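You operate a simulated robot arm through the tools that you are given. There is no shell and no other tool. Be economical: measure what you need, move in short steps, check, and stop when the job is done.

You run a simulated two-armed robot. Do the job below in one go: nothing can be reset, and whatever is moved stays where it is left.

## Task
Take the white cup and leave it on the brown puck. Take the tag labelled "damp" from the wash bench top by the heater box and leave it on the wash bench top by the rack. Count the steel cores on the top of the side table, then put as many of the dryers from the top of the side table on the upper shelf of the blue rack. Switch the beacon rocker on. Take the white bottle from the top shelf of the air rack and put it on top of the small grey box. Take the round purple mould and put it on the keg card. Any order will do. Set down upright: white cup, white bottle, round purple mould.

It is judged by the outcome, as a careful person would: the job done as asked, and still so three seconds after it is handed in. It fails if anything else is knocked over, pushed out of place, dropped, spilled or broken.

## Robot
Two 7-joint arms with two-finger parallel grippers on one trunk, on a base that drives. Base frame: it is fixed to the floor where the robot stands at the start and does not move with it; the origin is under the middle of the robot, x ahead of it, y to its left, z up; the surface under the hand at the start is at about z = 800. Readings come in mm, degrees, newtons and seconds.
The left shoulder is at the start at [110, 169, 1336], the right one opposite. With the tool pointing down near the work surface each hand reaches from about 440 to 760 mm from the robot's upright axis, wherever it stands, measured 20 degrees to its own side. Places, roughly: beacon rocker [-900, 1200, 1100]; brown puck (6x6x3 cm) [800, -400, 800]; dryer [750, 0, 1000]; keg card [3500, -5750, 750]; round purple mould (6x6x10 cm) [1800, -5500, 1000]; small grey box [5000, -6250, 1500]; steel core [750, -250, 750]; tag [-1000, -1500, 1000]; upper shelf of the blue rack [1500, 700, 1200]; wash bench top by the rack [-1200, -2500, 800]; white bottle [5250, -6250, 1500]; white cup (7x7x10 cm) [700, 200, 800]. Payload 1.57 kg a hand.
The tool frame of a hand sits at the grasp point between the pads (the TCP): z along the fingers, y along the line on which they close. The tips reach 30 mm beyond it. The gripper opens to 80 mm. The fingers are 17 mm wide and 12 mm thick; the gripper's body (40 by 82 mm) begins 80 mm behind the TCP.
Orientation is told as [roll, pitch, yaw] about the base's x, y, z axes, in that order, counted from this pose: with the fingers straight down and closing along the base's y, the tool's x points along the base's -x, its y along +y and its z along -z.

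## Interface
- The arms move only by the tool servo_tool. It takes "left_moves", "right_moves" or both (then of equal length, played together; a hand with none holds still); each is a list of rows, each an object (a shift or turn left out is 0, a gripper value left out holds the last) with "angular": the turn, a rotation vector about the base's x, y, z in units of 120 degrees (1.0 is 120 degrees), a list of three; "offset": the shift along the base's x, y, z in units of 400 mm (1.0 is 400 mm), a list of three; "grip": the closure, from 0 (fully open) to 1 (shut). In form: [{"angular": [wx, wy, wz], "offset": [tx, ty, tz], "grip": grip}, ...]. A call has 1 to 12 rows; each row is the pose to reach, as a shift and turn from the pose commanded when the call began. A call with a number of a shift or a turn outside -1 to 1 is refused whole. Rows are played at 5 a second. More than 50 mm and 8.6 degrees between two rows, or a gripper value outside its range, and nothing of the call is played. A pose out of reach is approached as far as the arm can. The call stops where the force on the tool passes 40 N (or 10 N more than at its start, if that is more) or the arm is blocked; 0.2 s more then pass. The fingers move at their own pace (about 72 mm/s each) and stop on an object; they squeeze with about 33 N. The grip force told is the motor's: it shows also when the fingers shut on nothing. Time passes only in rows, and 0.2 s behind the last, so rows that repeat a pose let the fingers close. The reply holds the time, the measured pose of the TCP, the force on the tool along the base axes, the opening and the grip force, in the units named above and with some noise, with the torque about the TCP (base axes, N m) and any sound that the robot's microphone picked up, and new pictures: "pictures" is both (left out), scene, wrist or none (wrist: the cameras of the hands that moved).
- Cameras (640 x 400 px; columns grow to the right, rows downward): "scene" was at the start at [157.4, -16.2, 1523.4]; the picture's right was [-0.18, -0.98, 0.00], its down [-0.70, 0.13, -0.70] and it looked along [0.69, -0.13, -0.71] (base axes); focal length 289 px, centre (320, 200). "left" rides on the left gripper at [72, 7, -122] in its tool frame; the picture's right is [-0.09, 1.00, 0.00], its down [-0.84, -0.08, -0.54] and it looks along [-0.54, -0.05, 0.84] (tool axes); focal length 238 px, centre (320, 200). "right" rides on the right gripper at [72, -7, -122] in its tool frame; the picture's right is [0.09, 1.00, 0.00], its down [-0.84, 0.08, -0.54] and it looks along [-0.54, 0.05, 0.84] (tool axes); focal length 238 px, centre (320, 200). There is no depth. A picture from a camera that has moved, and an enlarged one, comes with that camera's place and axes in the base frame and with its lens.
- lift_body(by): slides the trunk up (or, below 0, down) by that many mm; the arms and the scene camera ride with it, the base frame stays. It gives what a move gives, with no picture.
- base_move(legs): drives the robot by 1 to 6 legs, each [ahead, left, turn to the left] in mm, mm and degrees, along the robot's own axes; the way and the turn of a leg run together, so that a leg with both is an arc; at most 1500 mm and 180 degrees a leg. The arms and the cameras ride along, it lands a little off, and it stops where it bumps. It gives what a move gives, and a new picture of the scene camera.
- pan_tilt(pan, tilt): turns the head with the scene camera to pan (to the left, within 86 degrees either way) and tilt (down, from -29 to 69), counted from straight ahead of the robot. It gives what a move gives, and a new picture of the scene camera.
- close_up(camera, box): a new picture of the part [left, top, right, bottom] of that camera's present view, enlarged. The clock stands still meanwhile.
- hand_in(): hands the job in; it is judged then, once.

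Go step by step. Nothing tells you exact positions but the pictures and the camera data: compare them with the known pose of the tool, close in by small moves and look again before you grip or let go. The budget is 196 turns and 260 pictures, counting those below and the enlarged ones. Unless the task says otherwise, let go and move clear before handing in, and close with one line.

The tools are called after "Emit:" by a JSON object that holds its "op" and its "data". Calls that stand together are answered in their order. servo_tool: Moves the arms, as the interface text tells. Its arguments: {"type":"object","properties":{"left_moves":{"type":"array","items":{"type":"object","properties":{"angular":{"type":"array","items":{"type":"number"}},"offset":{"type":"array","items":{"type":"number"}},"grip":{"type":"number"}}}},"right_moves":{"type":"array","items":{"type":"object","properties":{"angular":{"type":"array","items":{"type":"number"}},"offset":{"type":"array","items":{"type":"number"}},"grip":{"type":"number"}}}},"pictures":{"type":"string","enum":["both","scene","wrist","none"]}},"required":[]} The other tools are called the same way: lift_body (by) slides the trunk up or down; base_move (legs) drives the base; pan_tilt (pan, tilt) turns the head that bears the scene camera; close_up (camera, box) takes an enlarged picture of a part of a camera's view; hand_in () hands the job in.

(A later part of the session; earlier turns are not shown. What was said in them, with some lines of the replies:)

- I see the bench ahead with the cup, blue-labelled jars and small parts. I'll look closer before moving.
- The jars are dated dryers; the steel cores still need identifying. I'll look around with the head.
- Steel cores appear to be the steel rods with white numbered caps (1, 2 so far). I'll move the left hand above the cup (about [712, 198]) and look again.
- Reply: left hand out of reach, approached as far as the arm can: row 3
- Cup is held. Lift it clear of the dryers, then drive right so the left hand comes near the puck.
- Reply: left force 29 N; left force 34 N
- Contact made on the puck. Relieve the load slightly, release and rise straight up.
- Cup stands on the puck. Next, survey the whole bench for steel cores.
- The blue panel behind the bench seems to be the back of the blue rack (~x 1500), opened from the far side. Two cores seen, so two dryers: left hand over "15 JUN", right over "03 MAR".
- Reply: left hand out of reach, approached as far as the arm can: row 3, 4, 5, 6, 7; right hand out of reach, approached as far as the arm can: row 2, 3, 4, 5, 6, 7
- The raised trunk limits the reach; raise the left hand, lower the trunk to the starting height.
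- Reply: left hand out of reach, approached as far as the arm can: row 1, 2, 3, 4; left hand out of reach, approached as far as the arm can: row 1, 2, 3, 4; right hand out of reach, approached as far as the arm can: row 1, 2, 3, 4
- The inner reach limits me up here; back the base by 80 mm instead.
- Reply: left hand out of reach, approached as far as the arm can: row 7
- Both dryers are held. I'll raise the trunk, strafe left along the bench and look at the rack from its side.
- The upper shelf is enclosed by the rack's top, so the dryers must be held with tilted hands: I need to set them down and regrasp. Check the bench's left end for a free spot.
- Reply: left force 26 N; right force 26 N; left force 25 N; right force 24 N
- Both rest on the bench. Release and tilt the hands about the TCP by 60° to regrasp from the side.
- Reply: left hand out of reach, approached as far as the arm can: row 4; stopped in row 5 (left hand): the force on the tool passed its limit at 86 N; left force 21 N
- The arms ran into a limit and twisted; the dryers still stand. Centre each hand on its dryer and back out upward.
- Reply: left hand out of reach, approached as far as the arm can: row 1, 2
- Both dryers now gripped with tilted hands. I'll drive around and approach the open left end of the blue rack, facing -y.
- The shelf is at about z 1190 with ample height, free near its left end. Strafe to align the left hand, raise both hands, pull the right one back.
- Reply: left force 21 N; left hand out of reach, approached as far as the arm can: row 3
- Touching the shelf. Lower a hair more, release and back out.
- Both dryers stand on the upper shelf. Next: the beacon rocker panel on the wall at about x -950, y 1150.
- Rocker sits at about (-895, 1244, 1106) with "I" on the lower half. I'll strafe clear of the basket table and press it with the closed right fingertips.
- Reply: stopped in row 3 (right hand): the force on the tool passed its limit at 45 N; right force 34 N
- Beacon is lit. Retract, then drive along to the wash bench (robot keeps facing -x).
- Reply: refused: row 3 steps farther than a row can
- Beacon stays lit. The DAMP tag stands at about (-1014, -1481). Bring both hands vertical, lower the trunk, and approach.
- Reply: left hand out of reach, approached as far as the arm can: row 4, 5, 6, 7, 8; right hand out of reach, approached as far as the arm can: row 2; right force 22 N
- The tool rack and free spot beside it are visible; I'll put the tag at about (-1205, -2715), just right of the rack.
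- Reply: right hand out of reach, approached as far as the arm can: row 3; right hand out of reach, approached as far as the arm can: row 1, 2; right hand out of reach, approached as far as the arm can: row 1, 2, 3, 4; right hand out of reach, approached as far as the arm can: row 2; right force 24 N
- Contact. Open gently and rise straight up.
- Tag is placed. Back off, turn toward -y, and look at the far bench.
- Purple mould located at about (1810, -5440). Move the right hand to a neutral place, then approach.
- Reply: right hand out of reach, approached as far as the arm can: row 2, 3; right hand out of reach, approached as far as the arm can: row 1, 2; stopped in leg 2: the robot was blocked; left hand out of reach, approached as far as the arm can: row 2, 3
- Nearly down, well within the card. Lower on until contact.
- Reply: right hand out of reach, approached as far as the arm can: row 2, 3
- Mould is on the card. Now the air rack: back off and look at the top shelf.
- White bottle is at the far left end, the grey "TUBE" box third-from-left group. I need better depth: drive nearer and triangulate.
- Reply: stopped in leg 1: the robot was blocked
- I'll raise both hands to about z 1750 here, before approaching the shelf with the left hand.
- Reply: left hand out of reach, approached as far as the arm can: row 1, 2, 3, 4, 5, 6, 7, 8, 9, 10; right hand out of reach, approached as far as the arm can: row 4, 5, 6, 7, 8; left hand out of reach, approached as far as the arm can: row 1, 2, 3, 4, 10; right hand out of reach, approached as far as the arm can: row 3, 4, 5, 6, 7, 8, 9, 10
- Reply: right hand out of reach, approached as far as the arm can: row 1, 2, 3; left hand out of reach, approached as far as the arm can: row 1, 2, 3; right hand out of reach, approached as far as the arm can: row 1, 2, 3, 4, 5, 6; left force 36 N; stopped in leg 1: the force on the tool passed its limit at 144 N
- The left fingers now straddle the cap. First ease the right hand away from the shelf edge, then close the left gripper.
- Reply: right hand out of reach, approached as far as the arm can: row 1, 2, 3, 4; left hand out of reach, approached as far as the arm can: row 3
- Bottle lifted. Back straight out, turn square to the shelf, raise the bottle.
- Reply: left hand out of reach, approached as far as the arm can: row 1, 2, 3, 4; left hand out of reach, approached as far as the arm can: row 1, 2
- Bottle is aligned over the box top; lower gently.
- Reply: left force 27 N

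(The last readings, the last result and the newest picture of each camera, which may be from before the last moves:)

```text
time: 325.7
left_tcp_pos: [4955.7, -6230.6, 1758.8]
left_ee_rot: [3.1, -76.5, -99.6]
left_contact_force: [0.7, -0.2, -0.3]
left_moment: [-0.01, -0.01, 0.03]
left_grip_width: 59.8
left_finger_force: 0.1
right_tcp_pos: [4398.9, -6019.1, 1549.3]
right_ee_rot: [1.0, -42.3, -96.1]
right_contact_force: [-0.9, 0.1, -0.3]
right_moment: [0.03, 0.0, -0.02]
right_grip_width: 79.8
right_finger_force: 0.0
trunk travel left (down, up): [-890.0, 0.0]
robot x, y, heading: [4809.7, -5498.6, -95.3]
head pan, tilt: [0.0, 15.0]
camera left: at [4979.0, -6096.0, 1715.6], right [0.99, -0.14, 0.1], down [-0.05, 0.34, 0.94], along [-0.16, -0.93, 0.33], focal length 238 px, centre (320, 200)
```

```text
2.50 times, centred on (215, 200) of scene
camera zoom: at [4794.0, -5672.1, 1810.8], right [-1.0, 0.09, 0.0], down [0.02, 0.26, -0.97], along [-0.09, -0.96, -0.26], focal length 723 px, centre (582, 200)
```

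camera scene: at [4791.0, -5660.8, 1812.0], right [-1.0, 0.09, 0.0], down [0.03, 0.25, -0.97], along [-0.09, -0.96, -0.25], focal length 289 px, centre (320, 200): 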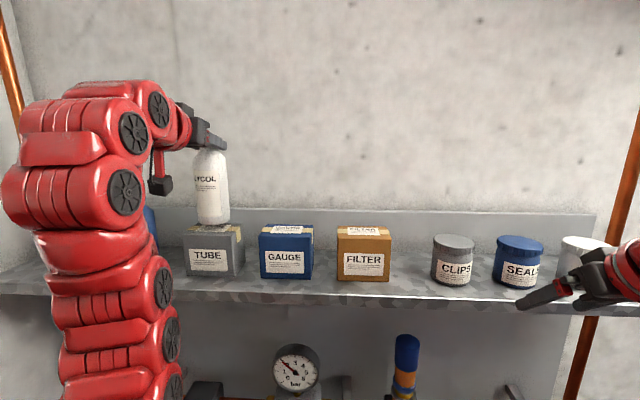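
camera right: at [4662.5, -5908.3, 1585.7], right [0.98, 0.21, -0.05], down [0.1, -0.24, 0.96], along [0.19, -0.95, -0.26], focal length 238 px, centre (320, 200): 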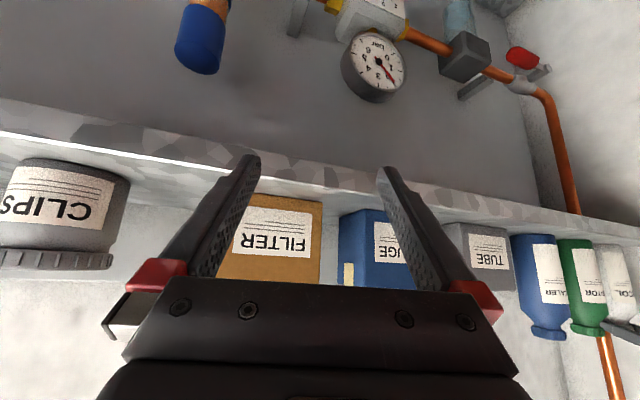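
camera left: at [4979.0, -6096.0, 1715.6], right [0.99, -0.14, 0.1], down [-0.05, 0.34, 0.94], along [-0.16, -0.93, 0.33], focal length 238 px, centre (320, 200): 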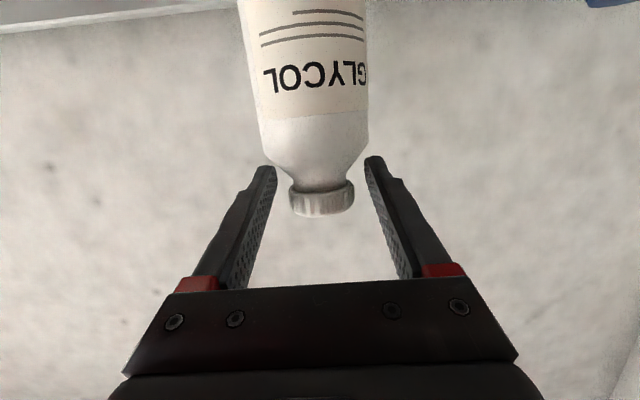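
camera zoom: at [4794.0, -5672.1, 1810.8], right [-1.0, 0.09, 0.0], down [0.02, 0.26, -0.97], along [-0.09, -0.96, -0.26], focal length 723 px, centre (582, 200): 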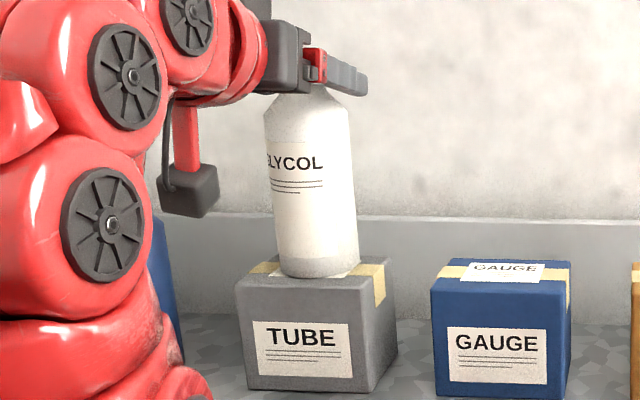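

Emit:
{"op": "servo_tool", "data": {"left_moves": [{"offset": [0, 0, 0.008], "grip": 0.1}, {"offset": [0, 0, 0.015], "grip": 0}, {"offset": [0, 0, 0.015], "grip": 0}], "pictures": "none"}}

Emit:
{"op": "base_move", "data": {"legs": [[-220, 0, 0]]}}

Emit:
{"op": "close_up", "data": {"camera": "scene", "box": [120, 80, 600, 320]}}

```text
time: 326.5
left_tcp_pos: [4956.1, -6227.5, 1765.4]
left_ee_rot: [3.1, -76.7, -99.6]
left_contact_force: [0.3, 0.5, -0.5]
left_moment: [-0.03, -0.02, -0.02]
left_grip_width: 80.0
left_finger_force: 0.0
right_tcp_pos: [4398.8, -6016.9, 1549.4]
right_ee_rot: [1.1, -42.4, -96.0]
right_contact_force: [-0.2, -0.4, 0.7]
right_moment: [-0.01, 0.0, 0.0]
right_grip_width: 80.1
right_finger_force: 0.0
trunk travel left (down, up): [-890.0, 0.0]
robot x, y, heading: [4812.4, -5496.6, -95.4]
head pan, tilt: [0.0, 15.0]
```

```text
time: 328.2
left_tcp_pos: [4979.2, -6010.8, 1763.0]
left_ee_rot: [2.8, -76.5, -99.3]
left_contact_force: [-1.1, 0.4, -0.4]
left_moment: [-0.08, 0.0, -0.02]
left_grip_width: 80.3
left_finger_force: 0.1
right_tcp_pos: [4420.4, -5801.4, 1548.1]
right_ee_rot: [1.0, -42.2, -95.6]
right_contact_force: [-0.2, 0.0, -0.7]
right_moment: [-0.01, -0.02, 0.0]
right_grip_width: 80.1
right_finger_force: 0.1
trunk travel left (down, up): [-890.0, 0.0]
robot x, y, heading: [4834.3, -5276.2, -95.0]
head pan, tilt: [0.0, 15.0]
camera scene: at [4814.4, -5454.2, 1810.4], right [-1.0, 0.09, 0.0], down [0.02, 0.26, -0.97], along [-0.08, -0.96, -0.26], focal length 289 px, centre (320, 200)
```

scene: 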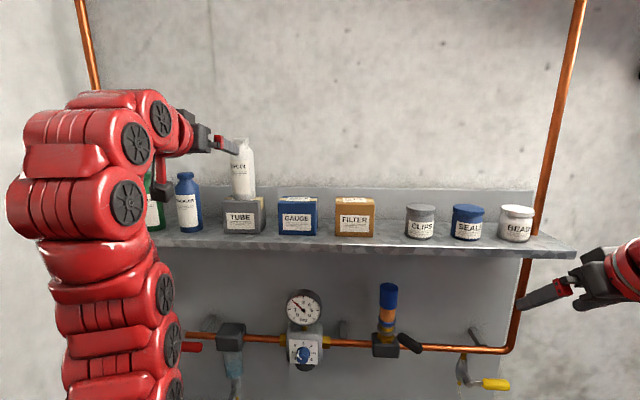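

```text
1.33 times, centred on (360, 200) of scene
camera zoom: at [4814.4, -5454.2, 1810.4], right [-1.0, 0.09, 0.0], down [0.02, 0.26, -0.97], along [-0.08, -0.96, -0.26], focal length 386 px, centre (267, 200)
```

zoom: 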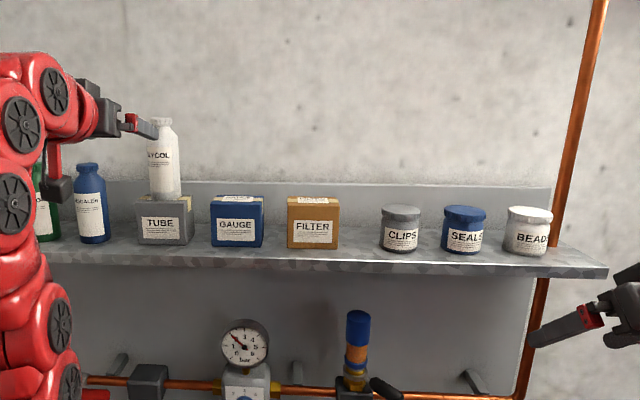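

The bottle stands upright on the grey box and the shelf around it looks undisturbed. All the jobs are done and both hands are clear, so I'm handing in.

Emit:
{"op": "hand_in", "data": {}}

```text
The job is handed in.
```

I finished every part of the job and handed it in. The white cup is on the brown puck and the "damp" tag is on the wash bench by the rack. I counted two steel cores, so two dryers are on the blue rack's upper shelf. The beacon is on, the white bottle is on the small grey box, and the round purple mould is on the keg card.
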